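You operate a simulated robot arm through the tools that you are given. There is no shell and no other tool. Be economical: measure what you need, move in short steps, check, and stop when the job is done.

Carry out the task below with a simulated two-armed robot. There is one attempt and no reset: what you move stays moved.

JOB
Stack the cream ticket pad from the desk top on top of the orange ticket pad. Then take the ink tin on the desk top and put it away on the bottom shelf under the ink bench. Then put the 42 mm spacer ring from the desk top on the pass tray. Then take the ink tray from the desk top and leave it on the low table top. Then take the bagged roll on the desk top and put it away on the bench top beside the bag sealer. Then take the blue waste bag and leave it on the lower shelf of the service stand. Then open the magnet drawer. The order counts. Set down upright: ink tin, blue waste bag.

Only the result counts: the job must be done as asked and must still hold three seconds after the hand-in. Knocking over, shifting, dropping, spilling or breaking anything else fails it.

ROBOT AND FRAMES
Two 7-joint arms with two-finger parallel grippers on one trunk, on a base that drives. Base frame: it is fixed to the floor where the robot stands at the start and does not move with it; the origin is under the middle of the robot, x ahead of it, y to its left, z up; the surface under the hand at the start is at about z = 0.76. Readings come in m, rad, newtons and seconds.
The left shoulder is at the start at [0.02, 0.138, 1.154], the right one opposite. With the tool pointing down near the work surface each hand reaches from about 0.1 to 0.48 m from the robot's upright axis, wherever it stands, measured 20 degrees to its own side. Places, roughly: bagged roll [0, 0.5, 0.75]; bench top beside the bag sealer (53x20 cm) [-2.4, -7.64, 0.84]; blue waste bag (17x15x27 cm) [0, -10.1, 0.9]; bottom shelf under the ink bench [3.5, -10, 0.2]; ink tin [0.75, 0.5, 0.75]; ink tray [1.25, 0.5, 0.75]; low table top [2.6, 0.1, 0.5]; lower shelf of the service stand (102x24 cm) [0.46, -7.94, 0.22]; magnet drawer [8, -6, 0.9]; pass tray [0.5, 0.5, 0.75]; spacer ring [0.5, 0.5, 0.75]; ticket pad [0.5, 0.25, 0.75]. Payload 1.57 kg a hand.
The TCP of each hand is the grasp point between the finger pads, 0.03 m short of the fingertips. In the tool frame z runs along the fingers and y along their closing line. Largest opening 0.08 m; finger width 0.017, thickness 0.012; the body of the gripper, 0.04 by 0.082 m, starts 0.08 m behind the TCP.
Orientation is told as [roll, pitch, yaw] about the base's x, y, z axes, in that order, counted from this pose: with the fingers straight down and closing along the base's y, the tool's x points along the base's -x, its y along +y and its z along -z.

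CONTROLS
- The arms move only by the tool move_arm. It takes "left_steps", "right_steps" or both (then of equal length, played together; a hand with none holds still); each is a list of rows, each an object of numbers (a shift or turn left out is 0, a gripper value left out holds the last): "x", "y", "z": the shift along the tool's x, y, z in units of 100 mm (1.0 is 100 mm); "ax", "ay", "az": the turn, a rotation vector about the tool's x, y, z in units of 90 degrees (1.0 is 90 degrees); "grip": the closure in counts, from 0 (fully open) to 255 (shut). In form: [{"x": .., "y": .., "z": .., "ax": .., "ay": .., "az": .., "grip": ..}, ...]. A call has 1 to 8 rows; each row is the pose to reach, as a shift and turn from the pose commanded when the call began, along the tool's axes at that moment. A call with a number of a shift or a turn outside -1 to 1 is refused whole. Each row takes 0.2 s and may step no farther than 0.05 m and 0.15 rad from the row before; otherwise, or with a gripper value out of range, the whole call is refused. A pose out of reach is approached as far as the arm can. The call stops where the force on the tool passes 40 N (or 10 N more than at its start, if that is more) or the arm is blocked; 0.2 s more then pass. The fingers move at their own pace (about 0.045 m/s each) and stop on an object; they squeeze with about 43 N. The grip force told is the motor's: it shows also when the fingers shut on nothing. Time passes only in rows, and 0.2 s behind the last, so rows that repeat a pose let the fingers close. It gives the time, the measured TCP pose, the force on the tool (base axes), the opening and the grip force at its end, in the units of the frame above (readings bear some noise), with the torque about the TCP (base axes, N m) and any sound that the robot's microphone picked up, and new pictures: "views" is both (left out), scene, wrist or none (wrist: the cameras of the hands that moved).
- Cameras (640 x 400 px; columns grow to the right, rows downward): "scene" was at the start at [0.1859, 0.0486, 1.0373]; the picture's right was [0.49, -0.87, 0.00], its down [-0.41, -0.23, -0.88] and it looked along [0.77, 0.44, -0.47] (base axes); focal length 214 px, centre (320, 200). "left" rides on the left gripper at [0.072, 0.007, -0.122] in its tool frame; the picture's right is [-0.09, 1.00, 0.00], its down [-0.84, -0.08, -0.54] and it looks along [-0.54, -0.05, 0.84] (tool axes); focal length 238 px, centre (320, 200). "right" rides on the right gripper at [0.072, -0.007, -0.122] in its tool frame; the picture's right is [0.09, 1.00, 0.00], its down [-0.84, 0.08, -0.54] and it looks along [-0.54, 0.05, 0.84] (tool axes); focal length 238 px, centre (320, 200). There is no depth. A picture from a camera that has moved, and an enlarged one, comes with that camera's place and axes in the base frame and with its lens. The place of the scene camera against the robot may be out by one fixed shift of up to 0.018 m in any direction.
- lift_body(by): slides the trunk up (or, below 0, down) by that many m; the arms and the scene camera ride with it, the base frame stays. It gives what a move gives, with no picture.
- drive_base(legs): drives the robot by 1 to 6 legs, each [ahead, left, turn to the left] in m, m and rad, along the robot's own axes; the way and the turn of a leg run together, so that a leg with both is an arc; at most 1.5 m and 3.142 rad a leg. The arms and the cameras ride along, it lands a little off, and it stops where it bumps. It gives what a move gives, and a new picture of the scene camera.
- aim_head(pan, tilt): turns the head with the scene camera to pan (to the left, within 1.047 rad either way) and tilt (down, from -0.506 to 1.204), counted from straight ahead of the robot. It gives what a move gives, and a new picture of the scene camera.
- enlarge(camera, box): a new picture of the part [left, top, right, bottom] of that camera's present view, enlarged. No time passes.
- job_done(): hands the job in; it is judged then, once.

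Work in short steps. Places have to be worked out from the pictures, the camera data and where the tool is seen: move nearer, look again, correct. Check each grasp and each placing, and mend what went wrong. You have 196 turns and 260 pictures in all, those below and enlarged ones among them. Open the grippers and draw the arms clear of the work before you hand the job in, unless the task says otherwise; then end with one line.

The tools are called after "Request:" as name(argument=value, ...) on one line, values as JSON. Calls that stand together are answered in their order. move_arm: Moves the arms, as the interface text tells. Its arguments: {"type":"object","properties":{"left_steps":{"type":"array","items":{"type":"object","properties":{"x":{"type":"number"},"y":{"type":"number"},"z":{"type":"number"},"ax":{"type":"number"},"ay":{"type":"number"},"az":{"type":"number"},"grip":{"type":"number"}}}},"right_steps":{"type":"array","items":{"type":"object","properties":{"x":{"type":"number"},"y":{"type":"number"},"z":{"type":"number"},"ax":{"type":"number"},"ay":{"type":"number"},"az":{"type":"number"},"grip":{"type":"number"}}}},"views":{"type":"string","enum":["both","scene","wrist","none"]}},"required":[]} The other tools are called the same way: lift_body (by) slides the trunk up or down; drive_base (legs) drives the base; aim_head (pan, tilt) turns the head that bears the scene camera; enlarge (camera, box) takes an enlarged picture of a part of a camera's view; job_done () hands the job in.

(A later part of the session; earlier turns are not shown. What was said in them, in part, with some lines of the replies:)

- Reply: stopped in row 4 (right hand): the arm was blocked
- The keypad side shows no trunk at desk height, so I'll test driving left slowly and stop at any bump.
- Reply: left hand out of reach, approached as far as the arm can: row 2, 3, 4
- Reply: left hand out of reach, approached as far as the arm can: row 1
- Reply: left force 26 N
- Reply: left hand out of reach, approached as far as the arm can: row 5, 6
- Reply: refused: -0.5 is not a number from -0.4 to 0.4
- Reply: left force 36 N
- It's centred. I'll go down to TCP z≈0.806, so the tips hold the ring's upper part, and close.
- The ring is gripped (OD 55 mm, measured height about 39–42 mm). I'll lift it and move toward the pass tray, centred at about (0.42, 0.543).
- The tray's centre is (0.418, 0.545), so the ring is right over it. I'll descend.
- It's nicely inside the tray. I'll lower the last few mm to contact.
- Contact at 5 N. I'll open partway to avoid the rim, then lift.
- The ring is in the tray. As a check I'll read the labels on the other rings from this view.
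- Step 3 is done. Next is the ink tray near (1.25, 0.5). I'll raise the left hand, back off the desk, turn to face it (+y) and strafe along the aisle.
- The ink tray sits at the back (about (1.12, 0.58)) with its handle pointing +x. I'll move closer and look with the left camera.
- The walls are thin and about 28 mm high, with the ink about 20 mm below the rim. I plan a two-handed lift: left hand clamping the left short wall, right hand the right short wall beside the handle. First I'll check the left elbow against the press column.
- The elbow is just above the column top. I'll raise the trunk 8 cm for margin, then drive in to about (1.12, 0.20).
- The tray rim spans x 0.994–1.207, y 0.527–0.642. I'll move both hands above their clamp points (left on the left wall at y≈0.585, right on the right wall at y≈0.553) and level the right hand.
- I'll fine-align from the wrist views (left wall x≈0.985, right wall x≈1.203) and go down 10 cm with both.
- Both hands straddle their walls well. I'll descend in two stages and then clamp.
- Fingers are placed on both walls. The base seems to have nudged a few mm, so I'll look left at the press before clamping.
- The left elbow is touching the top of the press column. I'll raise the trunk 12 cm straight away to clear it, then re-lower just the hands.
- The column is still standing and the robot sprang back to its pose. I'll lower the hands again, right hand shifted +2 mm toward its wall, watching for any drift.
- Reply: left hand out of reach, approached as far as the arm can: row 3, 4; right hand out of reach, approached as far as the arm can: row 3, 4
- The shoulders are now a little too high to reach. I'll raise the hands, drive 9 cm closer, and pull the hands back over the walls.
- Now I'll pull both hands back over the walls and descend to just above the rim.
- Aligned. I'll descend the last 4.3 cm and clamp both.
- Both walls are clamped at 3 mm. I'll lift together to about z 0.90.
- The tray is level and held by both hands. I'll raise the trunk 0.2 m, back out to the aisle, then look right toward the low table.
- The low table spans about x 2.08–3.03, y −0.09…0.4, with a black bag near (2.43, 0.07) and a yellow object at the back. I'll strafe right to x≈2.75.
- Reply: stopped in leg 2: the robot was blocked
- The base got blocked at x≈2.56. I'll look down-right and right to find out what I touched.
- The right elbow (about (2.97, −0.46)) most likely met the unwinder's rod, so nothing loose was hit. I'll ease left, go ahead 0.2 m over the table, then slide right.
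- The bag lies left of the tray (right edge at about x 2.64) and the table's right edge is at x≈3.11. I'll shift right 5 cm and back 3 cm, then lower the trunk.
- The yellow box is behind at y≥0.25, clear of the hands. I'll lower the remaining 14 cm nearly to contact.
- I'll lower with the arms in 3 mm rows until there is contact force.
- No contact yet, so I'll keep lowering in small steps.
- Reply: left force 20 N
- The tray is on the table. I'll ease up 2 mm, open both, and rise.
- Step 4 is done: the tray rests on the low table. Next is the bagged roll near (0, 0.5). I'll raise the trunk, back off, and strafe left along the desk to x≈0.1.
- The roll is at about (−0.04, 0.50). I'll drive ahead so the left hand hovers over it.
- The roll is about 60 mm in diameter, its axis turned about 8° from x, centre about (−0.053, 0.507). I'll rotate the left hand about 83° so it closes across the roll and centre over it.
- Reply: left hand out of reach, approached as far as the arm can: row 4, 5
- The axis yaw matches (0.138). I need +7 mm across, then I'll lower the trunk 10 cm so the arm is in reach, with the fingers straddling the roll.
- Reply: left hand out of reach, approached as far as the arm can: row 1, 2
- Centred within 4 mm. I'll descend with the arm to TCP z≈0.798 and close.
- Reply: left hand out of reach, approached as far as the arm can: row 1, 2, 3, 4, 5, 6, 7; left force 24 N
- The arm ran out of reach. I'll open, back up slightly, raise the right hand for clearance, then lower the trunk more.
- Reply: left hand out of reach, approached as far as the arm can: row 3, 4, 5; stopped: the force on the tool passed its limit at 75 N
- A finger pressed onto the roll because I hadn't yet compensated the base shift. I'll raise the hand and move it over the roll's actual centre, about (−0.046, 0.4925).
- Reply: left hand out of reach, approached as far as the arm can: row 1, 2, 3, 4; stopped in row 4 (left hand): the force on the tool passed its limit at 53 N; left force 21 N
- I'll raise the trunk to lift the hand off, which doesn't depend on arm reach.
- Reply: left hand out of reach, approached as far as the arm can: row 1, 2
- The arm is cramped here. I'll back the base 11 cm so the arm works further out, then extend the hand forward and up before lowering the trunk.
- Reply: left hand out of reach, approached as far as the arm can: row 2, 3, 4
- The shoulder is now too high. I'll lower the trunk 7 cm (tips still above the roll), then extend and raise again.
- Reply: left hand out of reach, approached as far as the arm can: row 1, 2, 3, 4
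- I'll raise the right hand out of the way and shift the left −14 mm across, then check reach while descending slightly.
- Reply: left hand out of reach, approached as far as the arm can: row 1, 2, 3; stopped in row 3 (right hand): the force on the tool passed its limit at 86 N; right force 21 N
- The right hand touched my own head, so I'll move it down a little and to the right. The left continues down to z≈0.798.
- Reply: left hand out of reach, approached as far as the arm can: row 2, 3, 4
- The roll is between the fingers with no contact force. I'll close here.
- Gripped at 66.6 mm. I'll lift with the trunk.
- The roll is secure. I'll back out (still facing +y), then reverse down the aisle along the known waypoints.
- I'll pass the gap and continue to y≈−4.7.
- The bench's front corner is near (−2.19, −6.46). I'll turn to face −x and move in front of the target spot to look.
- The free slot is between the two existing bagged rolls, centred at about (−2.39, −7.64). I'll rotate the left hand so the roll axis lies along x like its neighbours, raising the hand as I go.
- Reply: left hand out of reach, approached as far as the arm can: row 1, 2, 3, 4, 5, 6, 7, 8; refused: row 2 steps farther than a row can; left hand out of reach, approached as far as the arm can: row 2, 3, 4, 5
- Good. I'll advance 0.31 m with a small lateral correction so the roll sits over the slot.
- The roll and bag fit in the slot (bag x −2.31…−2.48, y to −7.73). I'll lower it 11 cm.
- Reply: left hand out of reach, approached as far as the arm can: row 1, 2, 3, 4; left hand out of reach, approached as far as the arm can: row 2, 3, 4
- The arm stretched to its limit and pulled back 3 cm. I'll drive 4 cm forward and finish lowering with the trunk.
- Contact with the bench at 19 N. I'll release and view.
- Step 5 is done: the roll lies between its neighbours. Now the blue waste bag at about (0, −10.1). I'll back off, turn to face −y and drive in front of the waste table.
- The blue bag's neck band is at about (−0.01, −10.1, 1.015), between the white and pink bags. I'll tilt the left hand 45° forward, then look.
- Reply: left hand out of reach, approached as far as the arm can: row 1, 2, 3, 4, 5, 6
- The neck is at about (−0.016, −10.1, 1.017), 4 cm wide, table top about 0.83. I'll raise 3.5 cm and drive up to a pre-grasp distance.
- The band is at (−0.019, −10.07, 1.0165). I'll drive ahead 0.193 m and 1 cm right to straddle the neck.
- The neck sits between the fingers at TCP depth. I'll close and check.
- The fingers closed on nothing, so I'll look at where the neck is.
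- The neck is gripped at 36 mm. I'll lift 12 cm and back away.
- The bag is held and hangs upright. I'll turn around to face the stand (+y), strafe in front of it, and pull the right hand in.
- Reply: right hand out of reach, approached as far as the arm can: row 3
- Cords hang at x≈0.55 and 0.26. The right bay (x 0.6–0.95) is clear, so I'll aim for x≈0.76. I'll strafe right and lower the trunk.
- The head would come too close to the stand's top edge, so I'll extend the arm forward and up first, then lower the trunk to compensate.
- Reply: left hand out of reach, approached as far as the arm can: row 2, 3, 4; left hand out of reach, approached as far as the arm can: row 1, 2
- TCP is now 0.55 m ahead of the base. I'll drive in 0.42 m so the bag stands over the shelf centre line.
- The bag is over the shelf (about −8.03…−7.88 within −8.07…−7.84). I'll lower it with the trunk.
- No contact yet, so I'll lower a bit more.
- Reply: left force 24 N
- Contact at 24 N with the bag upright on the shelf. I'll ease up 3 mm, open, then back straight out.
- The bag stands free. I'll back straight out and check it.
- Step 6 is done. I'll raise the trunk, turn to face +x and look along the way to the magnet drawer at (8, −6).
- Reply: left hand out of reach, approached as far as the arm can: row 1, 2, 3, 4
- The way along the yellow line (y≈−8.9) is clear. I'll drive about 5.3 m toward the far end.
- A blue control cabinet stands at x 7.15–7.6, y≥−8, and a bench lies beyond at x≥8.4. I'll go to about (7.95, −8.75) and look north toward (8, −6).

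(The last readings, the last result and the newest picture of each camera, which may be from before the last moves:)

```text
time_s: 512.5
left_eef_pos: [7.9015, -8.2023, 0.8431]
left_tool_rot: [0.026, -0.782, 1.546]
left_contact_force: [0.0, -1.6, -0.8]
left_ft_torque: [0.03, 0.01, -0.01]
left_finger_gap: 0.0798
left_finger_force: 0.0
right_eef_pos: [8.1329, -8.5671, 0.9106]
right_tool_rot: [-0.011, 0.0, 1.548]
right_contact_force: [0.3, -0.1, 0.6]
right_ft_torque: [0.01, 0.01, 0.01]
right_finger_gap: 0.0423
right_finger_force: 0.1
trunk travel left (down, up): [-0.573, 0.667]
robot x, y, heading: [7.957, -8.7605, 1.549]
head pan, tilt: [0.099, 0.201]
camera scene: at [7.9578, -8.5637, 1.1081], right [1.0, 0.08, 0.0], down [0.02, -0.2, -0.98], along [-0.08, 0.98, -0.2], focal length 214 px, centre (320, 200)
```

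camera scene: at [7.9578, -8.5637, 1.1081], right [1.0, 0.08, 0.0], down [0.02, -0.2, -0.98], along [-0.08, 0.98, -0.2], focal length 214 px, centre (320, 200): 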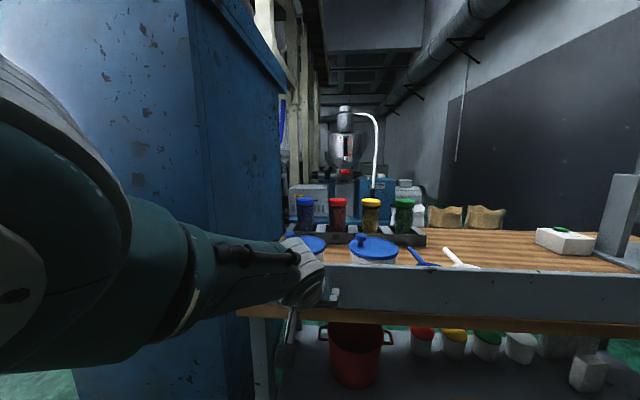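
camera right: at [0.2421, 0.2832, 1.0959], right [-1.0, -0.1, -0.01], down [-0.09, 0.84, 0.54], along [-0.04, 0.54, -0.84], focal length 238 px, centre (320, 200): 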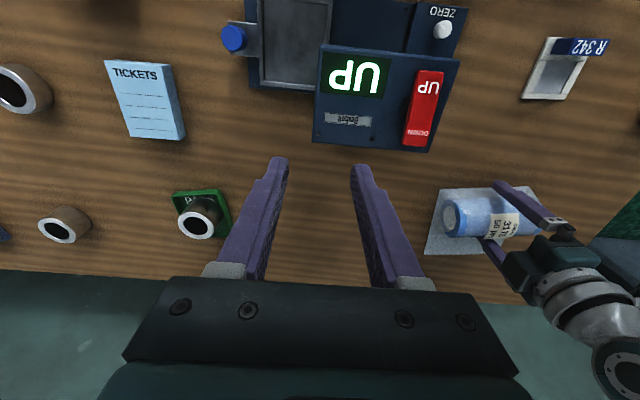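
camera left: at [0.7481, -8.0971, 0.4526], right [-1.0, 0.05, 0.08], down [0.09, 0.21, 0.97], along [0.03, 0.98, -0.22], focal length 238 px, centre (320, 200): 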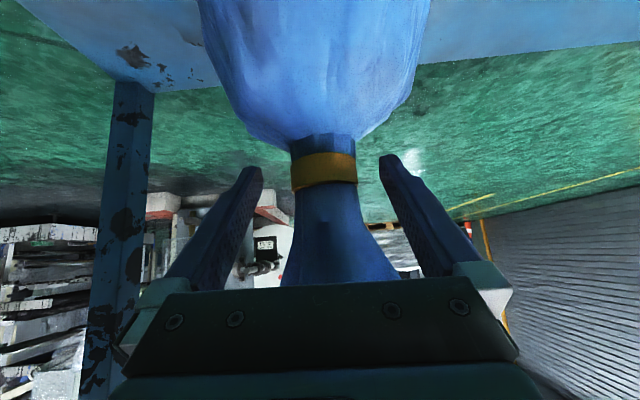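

The red part under the hopper in the distance matches (8.05, −6.0, 0.93), which is the magnet drawer. I'll raise the trunk for an overview of the access routes.

Request:
lift_body(by=0.4)

Request:
aim_head(pan=0.0, tilt=0.35)

Request:
enlarge(camera="scene", box=[240, 60, 440, 185])

```text
time_s: 516.4
left_eef_pos: [7.9005, -8.2006, 1.2443]
left_tool_rot: [0.026, -0.783, 1.547]
left_contact_force: [0.2, 0.8, 0.3]
left_ft_torque: [0.03, 0.05, -0.01]
left_finger_gap: 0.08
left_finger_force: 0.1
right_eef_pos: [8.1344, -8.5684, 1.3103]
right_tool_rot: [-0.01, 0.0, 1.549]
right_contact_force: [0.2, 0.8, 0.0]
right_ft_torque: [0.0, -0.01, 0.0]
right_finger_gap: 0.0422
right_finger_force: 0.0
trunk travel left (down, up): [-0.973, 0.267]
robot x, y, heading: [7.9587, -8.7613, 1.551]
head pan, tilt: [0.099, 0.201]
```

```text
time_s: 517.1
left_eef_pos: [7.9007, -8.2011, 1.2439]
left_tool_rot: [0.026, -0.782, 1.546]
left_contact_force: [-0.1, -0.5, -0.7]
left_ft_torque: [0.02, 0.03, -0.02]
left_finger_gap: 0.0805
left_finger_force: 0.0
right_eef_pos: [8.1348, -8.5693, 1.3106]
right_tool_rot: [-0.012, -0.002, 1.547]
right_contact_force: [-0.3, 0.1, 0.4]
right_ft_torque: [0.01, 0.01, 0.01]
right_finger_gap: 0.0425
right_finger_force: 0.1
trunk travel left (down, up): [-0.973, 0.267]
robot x, y, heading: [7.955, -8.7572, 1.551]
head pan, tilt: [0.0, 0.351]
camera scene: at [7.9671, -8.5635, 1.4942], right [1.0, -0.02, 0.0], down [-0.01, -0.34, -0.94], along [0.02, 0.94, -0.34], focal length 214 px, centre (320, 200)
```

scene: 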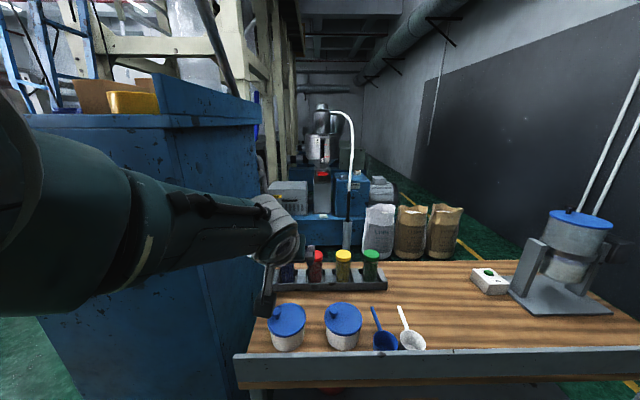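

```text
3.20 times, centred on (340, 122) of scene
camera zoom: at [7.9671, -8.5635, 1.4942], right [1.0, -0.02, 0.0], down [-0.01, -0.34, -0.94], along [0.02, 0.94, -0.34], focal length 686 px, centre (256, 448)
```

zoom: 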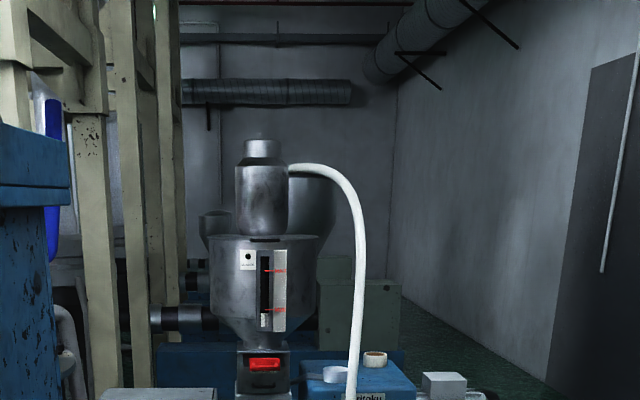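

The drawer's red handle faces −y at about (8.04, −6.08, 0.93). Access is around the right end of this bench and then behind it. I'll strafe right to x≈9.5 and look.

Request:
drive_base(legs=[[0.06, -0.8, 0.0], [0.0, -0.8, 0.02]])

```text
time_s: 525.3
left_eef_pos: [9.5093, -8.1787, 1.2445]
left_tool_rot: [0.027, -0.783, 1.552]
left_contact_force: [-0.4, -0.2, 0.2]
left_ft_torque: [0.02, 0.01, -0.01]
left_finger_gap: 0.0801
left_finger_force: 0.0
right_eef_pos: [9.744, -8.5458, 1.311]
right_tool_rot: [-0.01, 0.001, 1.552]
right_contact_force: [0.5, 0.5, 0.8]
right_ft_torque: [-0.01, -0.01, 0.0]
right_finger_gap: 0.0423
right_finger_force: 0.0
trunk travel left (down, up): [-0.973, 0.267]
robot x, y, heading: [9.5692, -8.7399, 1.55]
head pan, tilt: [0.0, 0.351]
camera scene: at [9.5768, -8.5407, 1.4941], right [1.0, -0.02, 0.0], down [-0.01, -0.34, -0.94], along [0.02, 0.94, -0.34], focal length 214 px, centre (320, 200)
```

scene: 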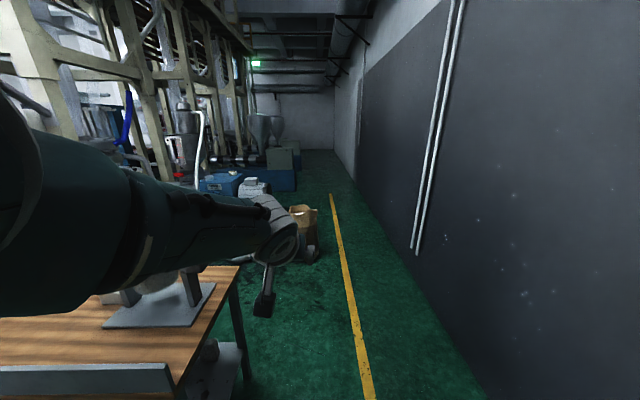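

Those "poles" are just wall conduits, so the corridor is clear. I'll go ahead to y≈−7.05 and strafe left to x≈8.3 in front of the extruder.

Request:
drive_base(legs=[[1.0, 0.0, 0.02], [0.69, 0.0, 0.0], [0.0, 1.25, 0.0]])

```text
time_s: 539.8
left_eef_pos: [8.2071, -6.5398, 1.2445]
left_tool_rot: [0.026, -0.781, 1.617]
left_contact_force: [0.5, 0.8, -0.1]
left_ft_torque: [0.04, 0.03, -0.02]
left_finger_gap: 0.0796
left_finger_force: 0.2
right_eef_pos: [8.4666, -6.8904, 1.3094]
right_tool_rot: [-0.01, -0.001, 1.619]
right_contact_force: [-0.3, 1.1, -0.7]
right_ft_torque: [0.02, -0.01, -0.03]
right_finger_gap: 0.0423
right_finger_force: 0.0
trunk travel left (down, up): [-0.973, 0.267]
robot x, y, heading: [8.301, -7.0933, 1.626]
head pan, tilt: [0.0, 0.351]
camera scene: at [8.299, -6.8971, 1.4941], right [1.0, 0.05, 0.0], down [0.02, -0.34, -0.94], along [-0.05, 0.94, -0.34], focal length 214 px, centre (320, 200)
```

scene: 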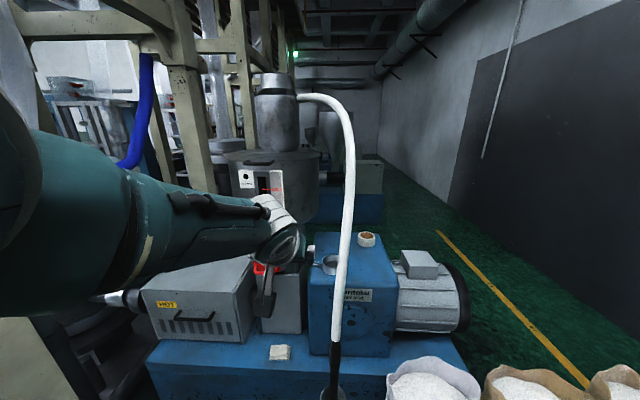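

The drawer is about (8.035, −6.15, 0.93), left of the white hose. I'll square up, shift left 0.2 m and lower the trunk 0.3 m, then view it with the left camera.

Request:
drive_base(legs=[[0.0, 0.2, -0.055]])

Request:
lift_body(by=-0.28)

Request:
enlarge(camera="left", box=[0, 0, 640, 400])

```text
time_s: 541.4
left_eef_pos: [8.0338, -6.5415, 1.2437]
left_tool_rot: [0.027, -0.782, 1.567]
left_contact_force: [-0.8, -0.4, 0.1]
left_ft_torque: [0.0, 0.0, -0.01]
left_finger_gap: 0.0802
left_finger_force: 0.0
right_eef_pos: [8.2735, -6.9035, 1.3102]
right_tool_rot: [-0.01, 0.0, 1.567]
right_contact_force: [0.3, 0.0, 0.3]
right_ft_torque: [0.02, 0.01, -0.01]
right_finger_gap: 0.0425
right_finger_force: 0.1
trunk travel left (down, up): [-0.973, 0.267]
robot x, y, heading: [8.1024, -7.0978, 1.569]
head pan, tilt: [0.0, 0.351]
camera scene: at [8.1068, -6.9017, 1.4941], right [1.0, 0.0, 0.0], down [0.0, -0.34, -0.94], along [0.0, 0.94, -0.34], focal length 214 px, centre (320, 200)
```

scene: 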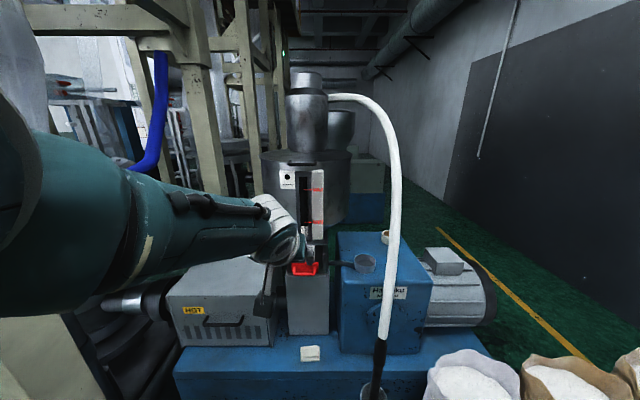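

```text
time_s: 544.3
left_eef_pos: [8.034, -6.5408, 0.9637]
left_tool_rot: [0.026, -0.781, 1.565]
left_contact_force: [-0.1, 0.2, -0.1]
left_ft_torque: [0.01, -0.02, -0.06]
left_finger_gap: 0.0798
left_finger_force: 0.1
right_eef_pos: [8.2741, -6.9026, 1.0307]
right_tool_rot: [-0.01, 0.0, 1.568]
right_contact_force: [0.3, 0.2, -0.1]
right_ft_torque: [-0.03, 0.03, 0.02]
right_finger_gap: 0.0424
right_finger_force: 0.1
trunk travel left (down, up): [-0.693, 0.547]
robot x, y, heading: [8.1013, -7.0959, 1.568]
head pan, tilt: [0.0, 0.351]
```

```text
1.00 times, centred on (320, 200) of left (not enlarged: the box is as wide or as high as the picture)
camera zoom: at [8.0293, -6.6779, 0.9998], right [-1.0, 0.05, 0.08], down [0.09, 0.21, 0.97], along [0.03, 0.98, -0.22], focal length 238 px, centre (320, 200)
```

zoom: 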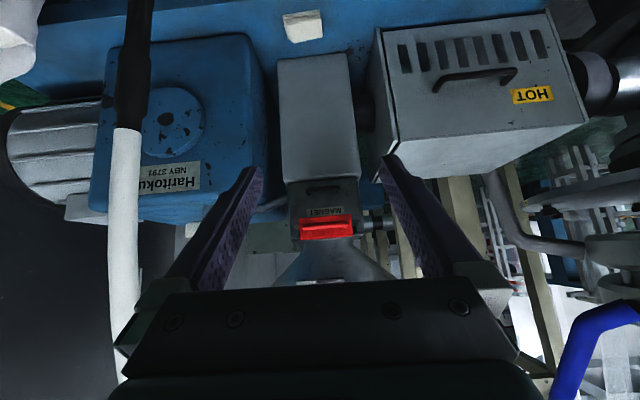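

I'll enlarge the drawer handle.

Request:
enlarge(camera="left", box=[250, 160, 410, 260])

Request:
enlarge(camera="scene", box=[250, 110, 400, 210])

```text
4.00 times, centred on (330, 210) of left
camera zoom: at [8.0293, -6.6779, 0.9998], right [-1.0, 0.05, 0.08], down [0.09, 0.21, 0.97], along [0.03, 0.98, -0.22], focal length 953 px, centre (280, 160)
```

zoom: 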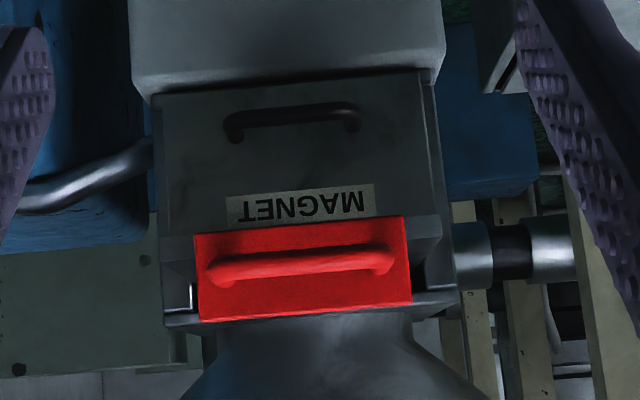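

```text
4.00 times, centred on (325, 160) of scene
camera zoom: at [8.1068, -6.9017, 1.2141], right [1.0, 0.0, 0.0], down [0.0, -0.34, -0.94], along [0.0, 0.94, -0.34], focal length 858 px, centre (300, 360)
```

zoom: 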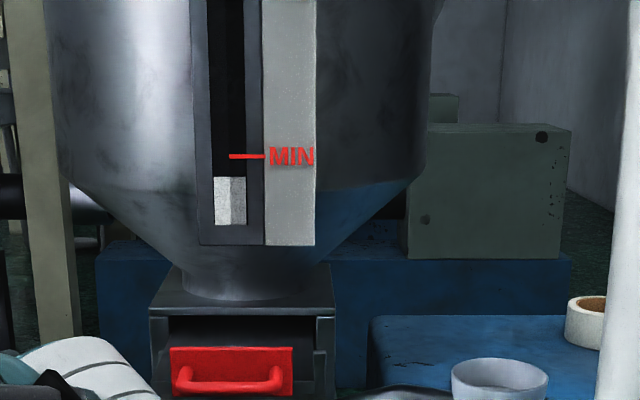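

Two pulls are visible: a red one, which I take to be the hopper slide gate, and below it a black panel labelled "MAGNET" with a black D-handle. The magnet drawer is the black one, handle x 8.005–8.067, z≈0.878. I'll lower and approach to look closer.

Request:
lift_body(by=-0.068)

Request:
drive_base(legs=[[0.2, 0.0, 0.0]])

Request:
enlarge(camera="left", box=[200, 60, 440, 260])

```text
time_s: 545.3
left_eef_pos: [8.0341, -6.5406, 0.8964]
left_tool_rot: [0.026, -0.782, 1.567]
left_contact_force: [0.2, 1.0, -0.4]
left_ft_torque: [0.0, 0.0, 0.02]
left_finger_gap: 0.0799
left_finger_force: 0.0
right_eef_pos: [8.2745, -6.9044, 0.9621]
right_tool_rot: [-0.012, 0.001, 1.569]
right_contact_force: [0.1, 0.3, 0.5]
right_ft_torque: [0.0, -0.02, 0.0]
right_finger_gap: 0.0421
right_finger_force: 0.2
trunk travel left (down, up): [-0.625, 0.615]
robot x, y, heading: [8.0976, -7.0961, 1.572]
head pan, tilt: [0.0, 0.351]
```

```text
time_s: 546.9
left_eef_pos: [8.0373, -6.3381, 0.8971]
left_tool_rot: [0.026, -0.783, 1.561]
left_contact_force: [0.1, -0.3, -0.8]
left_ft_torque: [0.01, -0.02, 0.03]
left_finger_gap: 0.0801
left_finger_force: 0.0
right_eef_pos: [8.2751, -6.7036, 0.9621]
right_tool_rot: [-0.011, 0.0, 1.562]
right_contact_force: [-1.2, -0.6, 0.9]
right_ft_torque: [0.04, 0.05, 0.02]
right_finger_gap: 0.0421
right_finger_force: 0.0
trunk travel left (down, up): [-0.625, 0.615]
robot x, y, heading: [8.1, -6.8961, 1.564]
head pan, tilt: [0.0, 0.351]
camera scene: at [8.1082, -6.6999, 1.1461], right [1.0, -0.01, 0.0], down [0.0, -0.34, -0.94], along [0.01, 0.94, -0.34], focal length 214 px, centre (320, 200)
```

scene: 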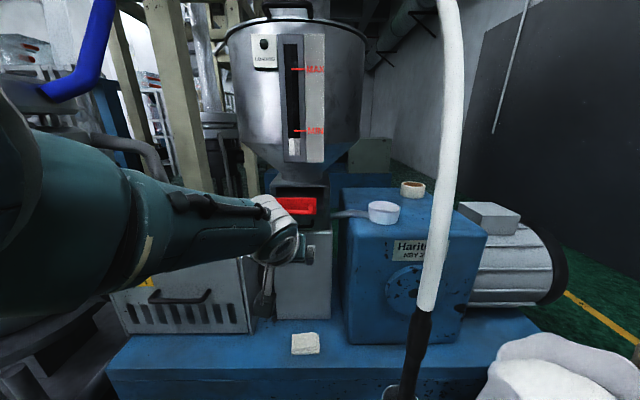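

```text
2.00 times, centred on (320, 160) of left
camera zoom: at [8.0317, -6.4759, 0.9317], right [-0.99, 0.06, 0.08], down [0.09, 0.21, 0.97], along [0.04, 0.98, -0.22], focal length 477 px, centre (320, 280)
```

zoom: 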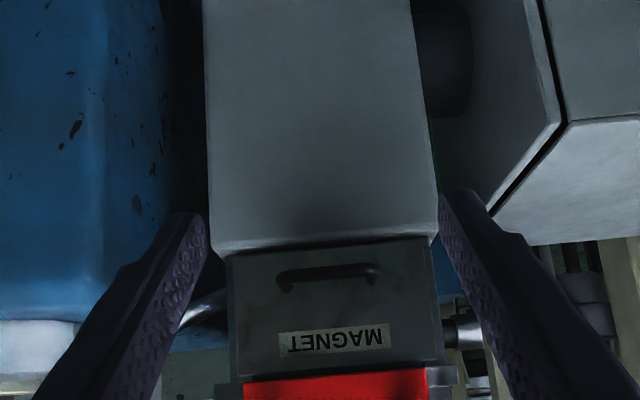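

The black MAGNET drawer's handle is at about (8.036, −6.14, 0.854), recessed under the red gate. I'll grip its bar with a horizontal hand and fingers closing vertically. I'll back off 15 cm and reorient.

Request:
drive_base(legs=[[-0.15, 0.0, 0.0]])

Request:
move_arm(left_steps=[{"ay": -0.083, "grip": 0}, {"ay": -0.167}, {"ay": -0.25}, {"ay": -0.333}, {"ay": -0.417}, {"ay": -0.49}], views="none")

Request:
move_arm(left_steps=[{"az": -0.09}, {"az": -0.18}, {"az": -0.27}, {"az": -0.36}, {"az": -0.45}, {"az": -0.54}, {"az": -0.63}, {"az": -0.72}], views="wrist")

```text
time_s: 548.3
left_eef_pos: [8.0364, -6.4871, 0.896]
left_tool_rot: [0.025, -0.782, 1.56]
left_contact_force: [-0.3, -0.3, 0.5]
left_ft_torque: [0.01, -0.01, -0.01]
left_finger_gap: 0.0798
left_finger_force: 0.1
right_eef_pos: [8.2751, -6.8518, 0.9632]
right_tool_rot: [-0.01, -0.001, 1.563]
right_contact_force: [-1.1, -0.6, 0.7]
right_ft_torque: [-0.01, 0.01, 0.03]
right_finger_gap: 0.0423
right_finger_force: 0.1
trunk travel left (down, up): [-0.625, 0.615]
robot x, y, heading: [8.1008, -7.0445, 1.561]
head pan, tilt: [0.0, 0.351]
camera scene: at [8.1076, -6.8483, 1.1461], right [1.0, -0.01, 0.0], down [0.0, -0.34, -0.94], along [0.01, 0.94, -0.34], focal length 214 px, centre (320, 200)
```

scene: 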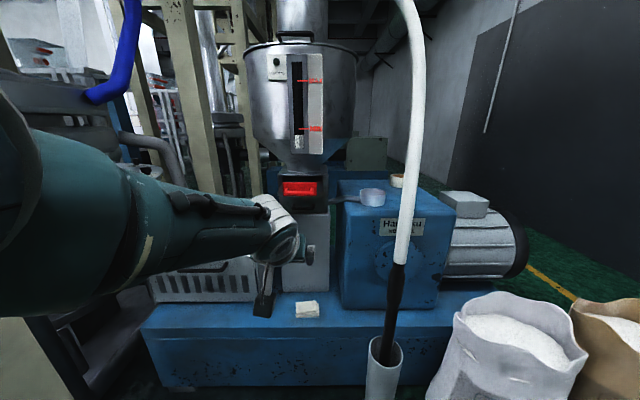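

```text
time_s: 549.7
left_eef_pos: [8.0186, -6.4991, 0.9319]
left_tool_rot: [0.848, -1.549, 0.726]
left_contact_force: [0.2, 0.7, -0.2]
left_ft_torque: [-0.02, -0.01, 0.0]
left_finger_gap: 0.0799
left_finger_force: 0.0
left hand out of reach, approached as far as the arm can: row 1, 2, 4, 5, 6
right_eef_pos: [8.2752, -6.8511, 0.9633]
right_tool_rot: [-0.01, 0.001, 1.563]
right_contact_force: [-1.2, 1.1, -0.4]
right_ft_torque: [-0.02, 0.0, 0.0]
right_finger_gap: 0.0422
right_finger_force: 0.2
trunk travel left (down, up): [-0.625, 0.615]
robot x, y, heading: [8.1006, -7.0446, 1.56]
head pan, tilt: [0.0, 0.351]
```

```text
time_s: 551.5
left_eef_pos: [8.0007, -6.5208, 0.9608]
left_tool_rot: [-1.548, -0.623, 3.136]
left_contact_force: [-0.1, -0.2, 0.3]
left_ft_torque: [0.01, 0.01, 0.03]
left_finger_gap: 0.0799
left_finger_force: 0.1
left hand out of reach, approached as far as the arm can: row 5, 6, 7, 8
right_eef_pos: [8.2756, -6.8521, 0.9622]
right_tool_rot: [-0.011, 0.0, 1.562]
right_contact_force: [-0.3, 0.4, 0.3]
right_ft_torque: [0.0, 0.01, 0.04]
right_finger_gap: 0.0425
right_finger_force: 0.0
trunk travel left (down, up): [-0.625, 0.615]
robot x, y, heading: [8.1014, -7.0459, 1.565]
head pan, tilt: [0.0, 0.351]
camera left: at [8.0563, -6.6449, 0.9154], right [-0.66, -0.02, -0.76], down [-0.63, -0.54, 0.56], along [-0.42, 0.84, 0.34], focal length 238 px, centre (320, 200)
```

left: 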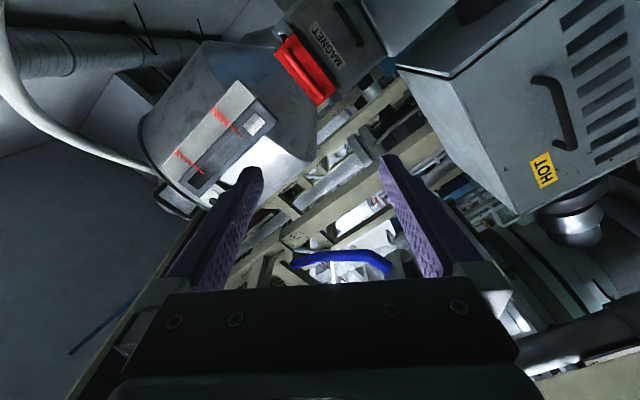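

The hand is horizontal and rolled about 54°. I'll continue the remaining 36° of roll.

Request:
move_arm(left_steps=[{"az": -0.09, "z": -0.1}, {"az": -0.18, "z": -0.2}, {"az": -0.27, "z": -0.3}, {"az": -0.36, "z": -0.3}, {"az": -0.397, "z": -0.3}, {"az": -0.397, "z": -0.3}], views="wrist")

```text
time_s: 553.1
left_eef_pos: [7.9585, -6.5571, 0.9509]
left_tool_rot: [-1.536, -0.136, 3.123]
left_contact_force: [-0.9, 0.4, 0.0]
left_ft_torque: [0.0, 0.01, -0.01]
left_finger_gap: 0.0801
left_finger_force: 0.0
left hand out of reach, approached as far as the arm can: row 2, 3, 4, 5, 6
right_eef_pos: [8.274, -6.8511, 0.9622]
right_tool_rot: [-0.011, -0.002, 1.561]
right_contact_force: [0.6, 0.5, -0.5]
right_ft_torque: [0.01, 0.0, -0.03]
right_finger_gap: 0.0421
right_finger_force: 0.1
trunk travel left (down, up): [-0.625, 0.615]
robot x, y, heading: [8.1005, -7.0408, 1.564]
head pan, tilt: [0.0, 0.351]
stopped in row 6 (left hand): the arm was blocked; the commanded pose is now the measured one
camera left: at [8.0262, -6.6806, 0.9383], right [-0.23, -0.03, -0.97], down [-0.83, -0.52, 0.21], along [-0.52, 0.85, 0.09], focal length 238 px, centre (320, 200)
```

left: 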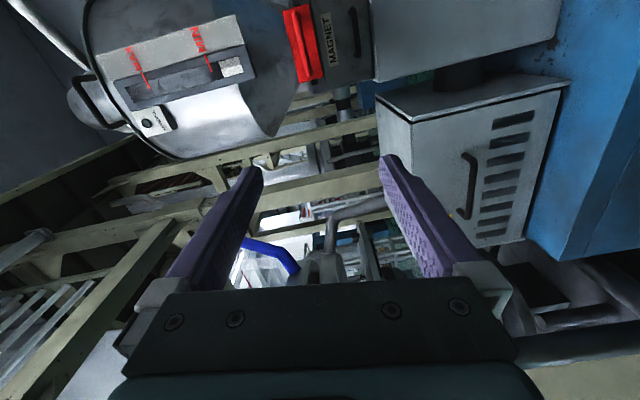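

The roll is nearly vertical (8° off) and the fingers point along +y. The handle reads (8.04, −6.14, 0.850). I'll position with base and trunk only: half-close the fingers, shift right 8 cm, lower 9.8 cm, advance 0.2 m.

Request:
move_arm(left_steps=[{"grip": 90}, {"grip": 90}, {"grip": 90}], views="none")

Request:
lift_body(by=-0.098)

Request:
drive_base(legs=[[0.2, -0.08, 0.0]])

Request:
enlarge(camera="left", box=[0, 0, 640, 400])

```text
time_s: 553.9
left_eef_pos: [7.9578, -6.5563, 0.9501]
left_tool_rot: [-1.536, -0.134, 3.122]
left_contact_force: [0.4, -0.4, -0.3]
left_ft_torque: [-0.01, -0.04, 0.0]
left_finger_gap: 0.0517
left_finger_force: 0.1
right_eef_pos: [8.2743, -6.8505, 0.9626]
right_tool_rot: [-0.011, 0.0, 1.561]
right_contact_force: [-0.9, 1.2, -0.3]
right_ft_torque: [0.01, 0.02, -0.03]
right_finger_gap: 0.0423
right_finger_force: 0.0
trunk travel left (down, up): [-0.625, 0.615]
robot x, y, heading: [8.1011, -7.0444, 1.565]
head pan, tilt: [0.0, 0.351]
```

```text
time_s: 555.2
left_eef_pos: [7.9583, -6.5576, 0.8515]
left_tool_rot: [-1.533, -0.135, 3.123]
left_contact_force: [0.2, 0.6, 0.3]
left_ft_torque: [-0.03, -0.02, 0.0]
left_finger_gap: 0.0518
left_finger_force: 0.0
right_eef_pos: [8.2757, -6.8506, 0.8647]
right_tool_rot: [-0.01, -0.002, 1.563]
right_contact_force: [-0.3, -0.2, 0.4]
right_ft_torque: [0.02, 0.02, 0.01]
right_finger_gap: 0.0422
right_finger_force: 0.1
trunk travel left (down, up): [-0.527, 0.713]
robot x, y, heading: [8.1003, -7.0447, 1.563]
head pan, tilt: [0.0, 0.351]
```

```text
time_s: 556.9
left_eef_pos: [8.0391, -6.3564, 0.8526]
left_tool_rot: [-1.534, -0.134, 3.126]
left_contact_force: [-0.1, 0.0, -0.1]
left_ft_torque: [0.02, 0.0, -0.02]
left_finger_gap: 0.0518
left_finger_force: 0.0
right_eef_pos: [8.3565, -6.6481, 0.8648]
right_tool_rot: [-0.012, 0.001, 1.563]
right_contact_force: [0.2, 0.1, -0.2]
right_ft_torque: [-0.01, -0.02, 0.0]
right_finger_gap: 0.0422
right_finger_force: 0.0
trunk travel left (down, up): [-0.527, 0.713]
robot x, y, heading: [8.18, -6.8478, 1.565]
head pan, tilt: [0.0, 0.351]
camera scene: at [8.1896, -6.6462, 1.0482], right [1.0, 0.0, 0.0], down [0.0, -0.34, -0.94], along [0.0, 0.94, -0.34], focal length 214 px, centre (320, 200)
```

scene: 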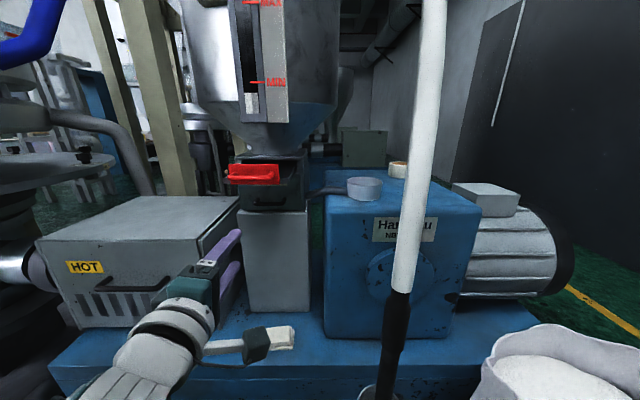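

```text
1.00 times, centred on (320, 200) of left (not enlarged: the box is as wide or as high as the picture)
camera zoom: at [8.1083, -6.479, 0.84], right [-0.23, -0.03, -0.97], down [-0.82, -0.53, 0.21], along [-0.52, 0.85, 0.09], focal length 238 px, centre (320, 200)
```

zoom: 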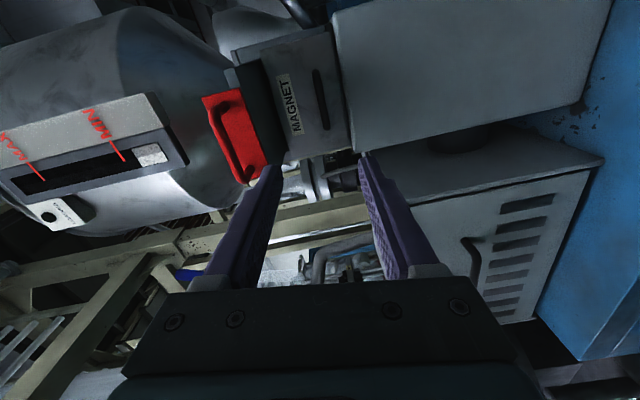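

Triangulating the two wrist views puts the handle at about (8.043, −6.055, 0.838). I'll lower 13 mm, advance 0.2 m and look again.

Request:
lift_body(by=-0.013)

Request:
drive_base(legs=[[0.18, 0.0, 0.0]])

Request:
enlarge(camera="left", box=[0, 0, 640, 400])

```text
time_s: 557.5
left_eef_pos: [8.0389, -6.357, 0.8378]
left_tool_rot: [-1.535, -0.136, 3.126]
left_contact_force: [-0.7, 0.8, -0.3]
left_ft_torque: [0.01, 0.0, 0.0]
left_finger_gap: 0.0518
left_finger_force: 0.2
right_eef_pos: [8.3564, -6.6489, 0.8509]
right_tool_rot: [-0.009, -0.001, 1.566]
right_contact_force: [1.0, 0.6, -0.2]
right_ft_torque: [0.0, 0.0, -0.01]
right_finger_gap: 0.0422
right_finger_force: 0.2
trunk travel left (down, up): [-0.514, 0.726]
robot x, y, heading: [8.1825, -6.8453, 1.565]
head pan, tilt: [0.0, 0.351]
```

```text
time_s: 559.0
left_eef_pos: [8.0402, -6.177, 0.8396]
left_tool_rot: [-1.534, -0.138, 3.125]
left_contact_force: [0.3, 0.5, 0.0]
left_ft_torque: [0.01, 0.02, 0.02]
left_finger_gap: 0.052
left_finger_force: 0.1
right_eef_pos: [8.3563, -6.472, 0.8497]
right_tool_rot: [-0.011, 0.0, 1.563]
right_contact_force: [-0.2, -0.3, -0.5]
right_ft_torque: [0.01, -0.01, -0.01]
right_finger_gap: 0.0423
right_finger_force: 0.0
trunk travel left (down, up): [-0.514, 0.726]
robot x, y, heading: [8.1827, -6.6665, 1.564]
head pan, tilt: [0.0, 0.351]
camera scene: at [8.1902, -6.4686, 1.0352], right [1.0, 0.0, 0.0], down [0.0, -0.34, -0.94], along [0.0, 0.94, -0.34], focal length 214 px, centre (320, 200)
```

scene: 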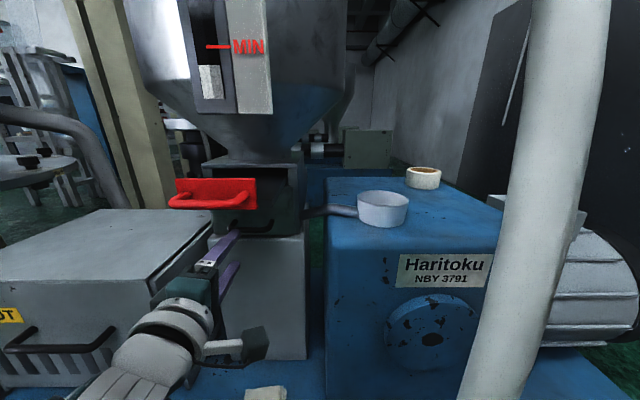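

```text
1.00 times, centred on (320, 200) of left (not enlarged: the box is as wide or as high as the picture)
camera zoom: at [8.1076, -6.3014, 0.8266], right [-0.23, -0.03, -0.97], down [-0.82, -0.53, 0.21], along [-0.52, 0.85, 0.09], focal length 238 px, centre (320, 200)
```

zoom: 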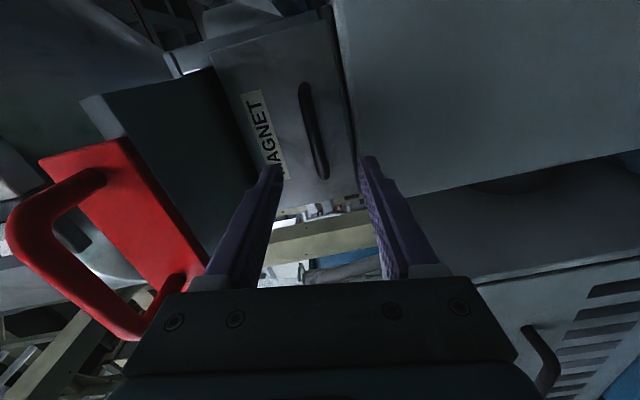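

The black bar is between the fingers at (8.048, −6.082, 0.839). I'll advance 8 cm and clamp it.

Request:
drive_base(legs=[[0.079, 0.0, 0.0]])

Request:
move_arm(left_steps=[{"grip": 200}, {"grip": 255}, {"grip": 255}, {"grip": 255}], views="wrist")

```text
time_s: 560.1
left_eef_pos: [8.0397, -6.1, 0.8388]
left_tool_rot: [-1.536, -0.14, 3.125]
left_contact_force: [0.8, 0.0, 0.1]
left_ft_torque: [0.0, -0.02, 0.04]
left_finger_gap: 0.052
left_finger_force: 0.0
right_eef_pos: [8.3581, -6.3934, 0.8514]
right_tool_rot: [-0.01, 0.003, 1.564]
right_contact_force: [-0.3, 0.1, 0.0]
right_ft_torque: [-0.03, 0.03, -0.04]
right_finger_gap: 0.0423
right_finger_force: 0.0
trunk travel left (down, up): [-0.514, 0.726]
robot x, y, heading: [8.1848, -6.5886, 1.568]
head pan, tilt: [0.0, 0.351]
camera scene: at [8.1905, -6.3911, 1.0352], right [1.0, 0.0, 0.0], down [0.0, -0.34, -0.94], along [0.0, 0.94, -0.34], focal length 214 px, centre (320, 200)
```

scene: 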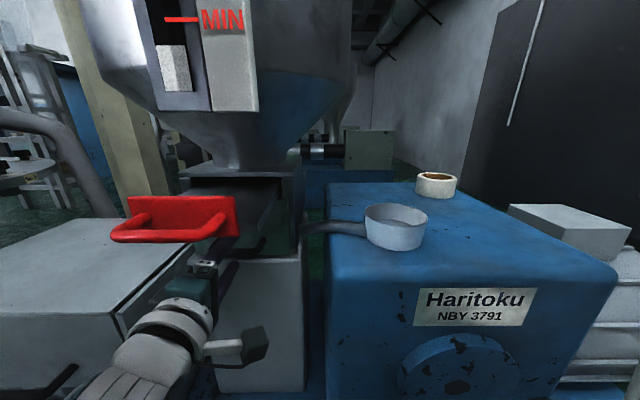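

```text
time_s: 561.1
left_eef_pos: [8.0388, -6.1001, 0.8421]
left_tool_rot: [-1.539, -0.14, 3.124]
left_contact_force: [-0.8, -4.9, 10.4]
left_ft_torque: [0.16, -0.43, -0.21]
left_finger_gap: 0.0142
left_finger_force: 28.6
right_eef_pos: [8.3569, -6.3936, 0.8522]
right_tool_rot: [-0.01, 0.001, 1.564]
right_contact_force: [0.0, 0.4, 0.5]
right_ft_torque: [0.01, 0.04, 0.01]
right_finger_gap: 0.0427
right_finger_force: 0.0
trunk travel left (down, up): [-0.514, 0.726]
robot x, y, heading: [8.182, -6.5903, 1.569]
head pan, tilt: [0.0, 0.351]
camera left: at [8.1068, -6.2238, 0.8275], right [-0.23, -0.03, -0.97], down [-0.82, -0.53, 0.21], along [-0.52, 0.85, 0.1], focal length 238 px, centre (320, 200)
```

left: 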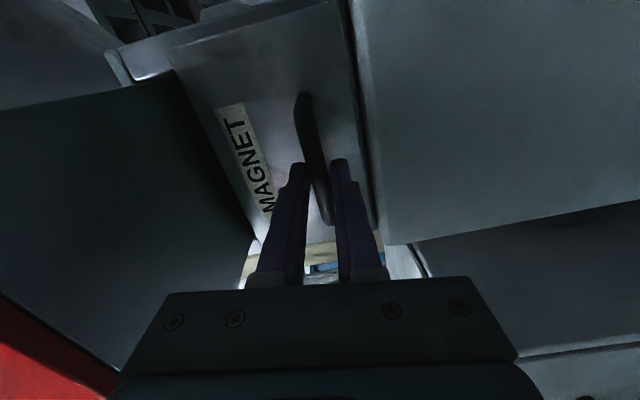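

The bar is clamped (14 mm). I'll pull by driving back 10 cm.

Request:
drive_base(legs=[[-0.1, 0.0, 0.0]])

Request:
enlarge(camera="left", box=[0, 0, 640, 400])

```text
time_s: 562.2
left_eef_pos: [8.0373, -6.1988, 0.8405]
left_tool_rot: [-1.539, -0.142, 3.123]
left_contact_force: [-2.8, -0.1, 13.2]
left_ft_torque: [0.21, -0.61, -0.18]
left_finger_gap: 0.014
left_finger_force: 30.4
right_eef_pos: [8.3562, -6.4931, 0.8518]
right_tool_rot: [-0.01, -0.001, 1.562]
right_contact_force: [-0.8, -0.4, 0.5]
right_ft_torque: [0.02, 0.06, 0.04]
right_finger_gap: 0.0424
right_finger_force: 0.1
trunk travel left (down, up): [-0.514, 0.726]
robot x, y, heading: [8.1804, -6.6867, 1.56]
head pan, tilt: [0.0, 0.351]
camera scene: at [8.1896, -6.4905, 1.0354], right [1.0, -0.01, 0.0], down [0.0, -0.34, -0.94], along [0.01, 0.94, -0.34], focal length 214 px, centre (320, 200)
```

scene: 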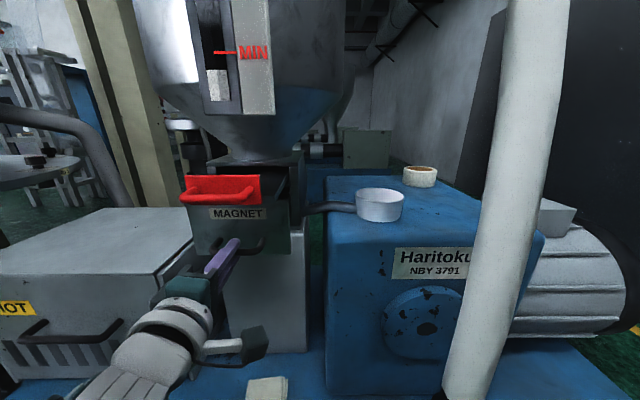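

```text
1.00 times, centred on (320, 200) of left (not enlarged: the box is as wide or as high as the picture)
camera zoom: at [8.1065, -6.3225, 0.8275], right [-0.23, -0.03, -0.97], down [-0.82, -0.52, 0.21], along [-0.52, 0.85, 0.1], focal length 238 px, centre (320, 200)
```

zoom: 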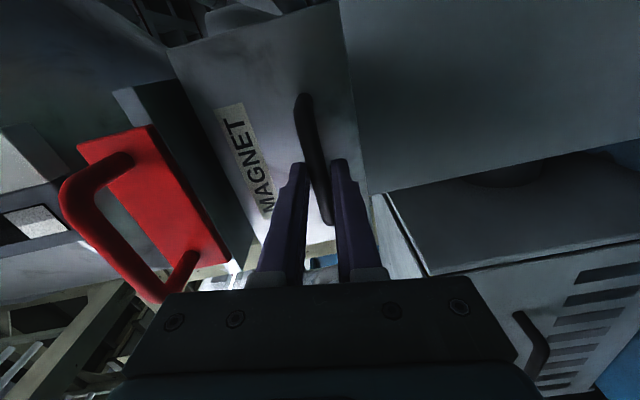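

The MAGNET drawer has come out 10 cm. I'll pull a further 7 cm and check for a stop.

Request:
drive_base(legs=[[-0.07, 0.0, 0.0]])

```text
time_s: 563.2
left_eef_pos: [8.0378, -6.2702, 0.8416]
left_tool_rot: [-1.539, -0.141, 3.123]
left_contact_force: [-0.2, -0.8, 5.7]
left_ft_torque: [0.12, -0.59, -0.51]
left_finger_gap: 0.0139
left_finger_force: 30.2
right_eef_pos: [8.3575, -6.5641, 0.8513]
right_tool_rot: [-0.01, -0.001, 1.562]
right_contact_force: [-0.2, -0.6, 0.4]
right_ft_torque: [-0.03, -0.03, 0.0]
right_finger_gap: 0.042
right_finger_force: 0.1
trunk travel left (down, up): [-0.514, 0.726]
robot x, y, heading: [8.1791, -6.7628, 1.563]
head pan, tilt: [0.0, 0.351]
camera scene: at [8.1897, -6.561, 1.0352], right [1.0, -0.01, 0.0], down [0.0, -0.34, -0.94], along [0.01, 0.94, -0.34], focal length 214 px, centre (320, 200)
```

scene: 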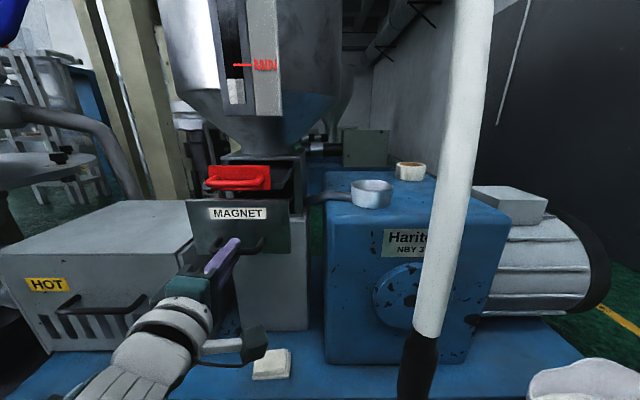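

It's still moving freely at 17 cm. I'll pull another 5 cm to find the end stop.

Request:
drive_base(legs=[[-0.05, 0.0, 0.0]])

```text
time_s: 564.1
left_eef_pos: [8.039, -6.3194, 0.8401]
left_tool_rot: [-1.538, -0.141, 3.124]
left_contact_force: [1.4, -0.7, 1.4]
left_ft_torque: [0.04, -0.6, -0.54]
left_finger_gap: 0.0141
left_finger_force: 30.7
right_eef_pos: [8.356, -6.613, 0.8506]
right_tool_rot: [-0.01, 0.0, 1.562]
right_contact_force: [0.5, -0.3, 0.4]
right_ft_torque: [0.01, -0.03, 0.04]
right_finger_gap: 0.0421
right_finger_force: 0.1
trunk travel left (down, up): [-0.514, 0.726]
robot x, y, heading: [8.1811, -6.8084, 1.566]
head pan, tilt: [0.0, 0.351]
camera scene: at [8.1897, -6.6104, 1.0351], right [1.0, -0.01, 0.0], down [0.0, -0.34, -0.94], along [0.01, 0.94, -0.34], focal length 214 px, centre (320, 200)
```

scene: 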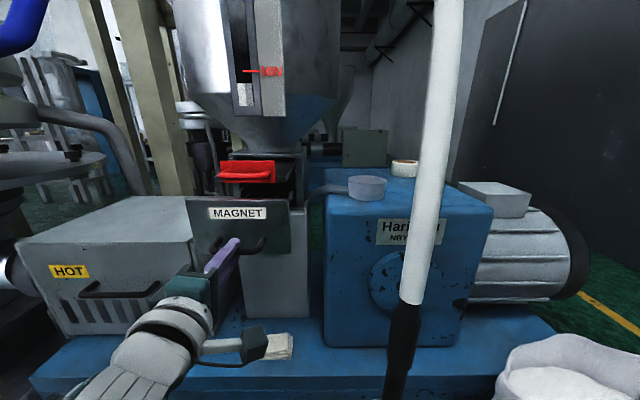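

I'll look closely at whether the drawer is still guided in its housing.

Request:
enlarge(camera="scene", box=[170, 130, 340, 270])

Request:
enlarge(camera="left", box=[0, 0, 640, 400])

```text
2.86 times, centred on (255, 200) of scene
camera zoom: at [8.1897, -6.6104, 1.0351], right [1.0, -0.01, 0.0], down [0.0, -0.34, -0.94], along [0.01, 0.94, -0.34], focal length 613 px, centre (506, 200)
```

zoom: 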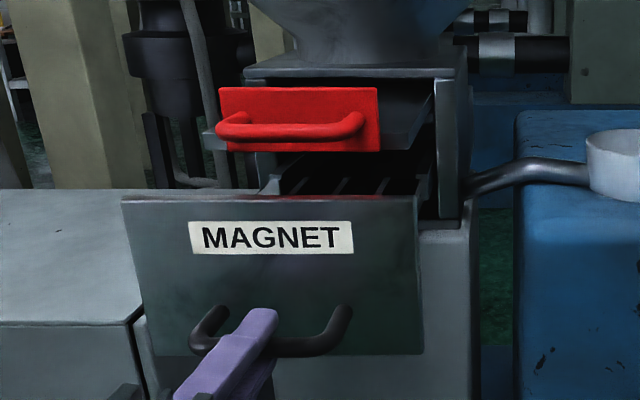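

```text
1.00 times, centred on (320, 200) of left (not enlarged: the box is as wide or as high as the picture)
camera zoom: at [8.1065, -6.4425, 0.8273], right [-0.23, -0.03, -0.97], down [-0.82, -0.52, 0.21], along [-0.52, 0.85, 0.1], focal length 238 px, centre (320, 200)
```

zoom: 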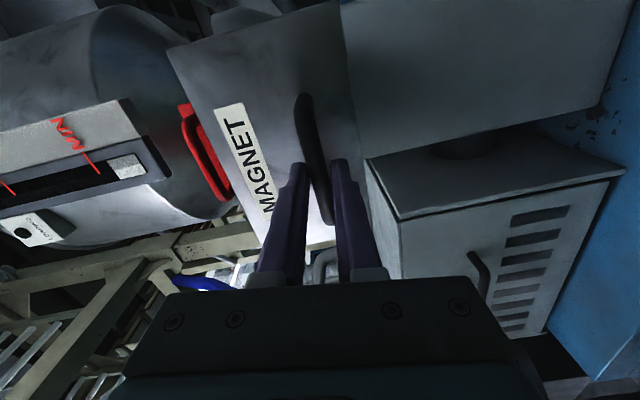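

The drawer is 22 cm out, with the magnet bars showing and still guided. I'll release gently and back off.

Request:
move_arm(left_steps=[{"grip": 200}, {"grip": 120}, {"grip": 90}, {"grip": 90}], views="none")

Request:
drive_base(legs=[[-0.1, 0.0, 0.0], [-0.2, 0.0, 0.0]])

Request:
enlarge(camera="scene", box=[170, 100, 420, 260])

```text
time_s: 565.1
left_eef_pos: [8.0365, -6.3202, 0.8397]
left_tool_rot: [-1.54, -0.142, 3.123]
left_contact_force: [0.5, -0.7, 0.1]
left_ft_torque: [-0.01, 0.0, 0.02]
left_finger_gap: 0.0518
left_finger_force: 0.2
right_eef_pos: [8.3568, -6.6124, 0.8506]
right_tool_rot: [-0.01, -0.001, 1.562]
right_contact_force: [-0.4, -0.4, 0.8]
right_ft_torque: [0.03, 0.01, 0.01]
right_finger_gap: 0.0422
right_finger_force: 0.1
trunk travel left (down, up): [-0.514, 0.726]
robot x, y, heading: [8.1843, -6.8096, 1.563]
head pan, tilt: [0.0, 0.351]
```

```text
time_s: 567.5
left_eef_pos: [8.0367, -6.6202, 0.8391]
left_tool_rot: [-1.541, -0.141, 3.122]
left_contact_force: [0.6, -1.1, 0.3]
left_ft_torque: [0.0, 0.0, 0.04]
left_finger_gap: 0.052
left_finger_force: 0.2
right_eef_pos: [8.3549, -6.9168, 0.8521]
right_tool_rot: [-0.011, 0.0, 1.56]
right_contact_force: [0.4, -1.0, -1.0]
right_ft_torque: [0.0, -0.02, 0.0]
right_finger_gap: 0.0421
right_finger_force: 0.0
trunk travel left (down, up): [-0.514, 0.726]
robot x, y, heading: [8.179, -7.1104, 1.564]
head pan, tilt: [0.0, 0.351]
camera scene: at [8.188, -6.9122, 1.035], right [1.0, -0.01, 0.0], down [0.0, -0.34, -0.94], along [0.01, 0.94, -0.34], focal length 214 px, centre (320, 200)
```

scene: 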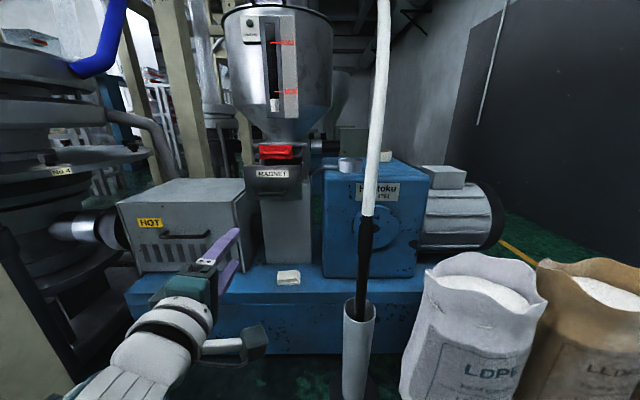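

```text
2.50 times, centred on (295, 180) of scene
camera zoom: at [8.188, -6.9122, 1.035], right [1.0, -0.01, 0.0], down [0.0, -0.34, -0.94], along [0.01, 0.94, -0.34], focal length 536 px, centre (382, 250)
```

zoom: 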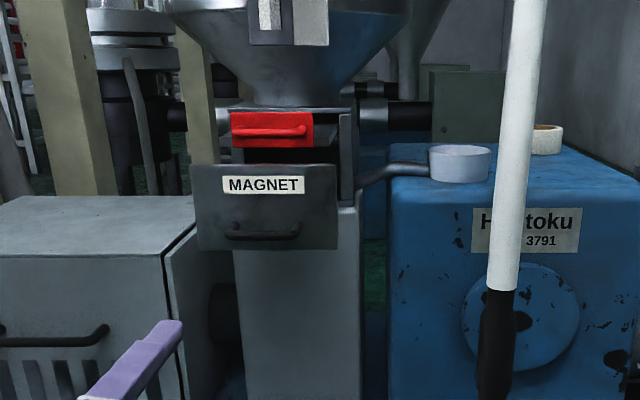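

The drawer stays open (front at y≈−6.3). I'll open both grippers fully and hand in.

Request:
move_arm(left_steps=[{"grip": 0}, {"grip": 0}, {"grip": 0}], right_steps=[{"grip": 0}, {"grip": 0}, {"grip": 0}], views="none")

Request:
job_done()

```text
time_s: 568.3
left_eef_pos: [8.0357, -6.6216, 0.8403]
left_tool_rot: [-1.54, -0.143, 3.119]
left_contact_force: [0.1, 0.4, -0.3]
left_ft_torque: [0.02, 0.07, -0.02]
left_finger_gap: 0.0799
left_finger_force: 0.0
right_eef_pos: [8.3561, -6.9149, 0.8518]
right_tool_rot: [-0.01, 0.0, 1.56]
right_contact_force: [0.4, 0.3, -0.4]
right_ft_torque: [-0.02, -0.01, 0.02]
right_finger_gap: 0.0801
right_finger_force: 0.2
trunk travel left (down, up): [-0.514, 0.726]
robot x, y, heading: [8.1796, -7.1054, 1.561]
head pan, tilt: [0.0, 0.351]
```

```text
The job is handed in.
```

All seven steps were carried out in order and the job is handed in; I picked the 42 mm ring by its measured height because I never saw its label, and my left elbow leaned on the press column once without visibly moving it.
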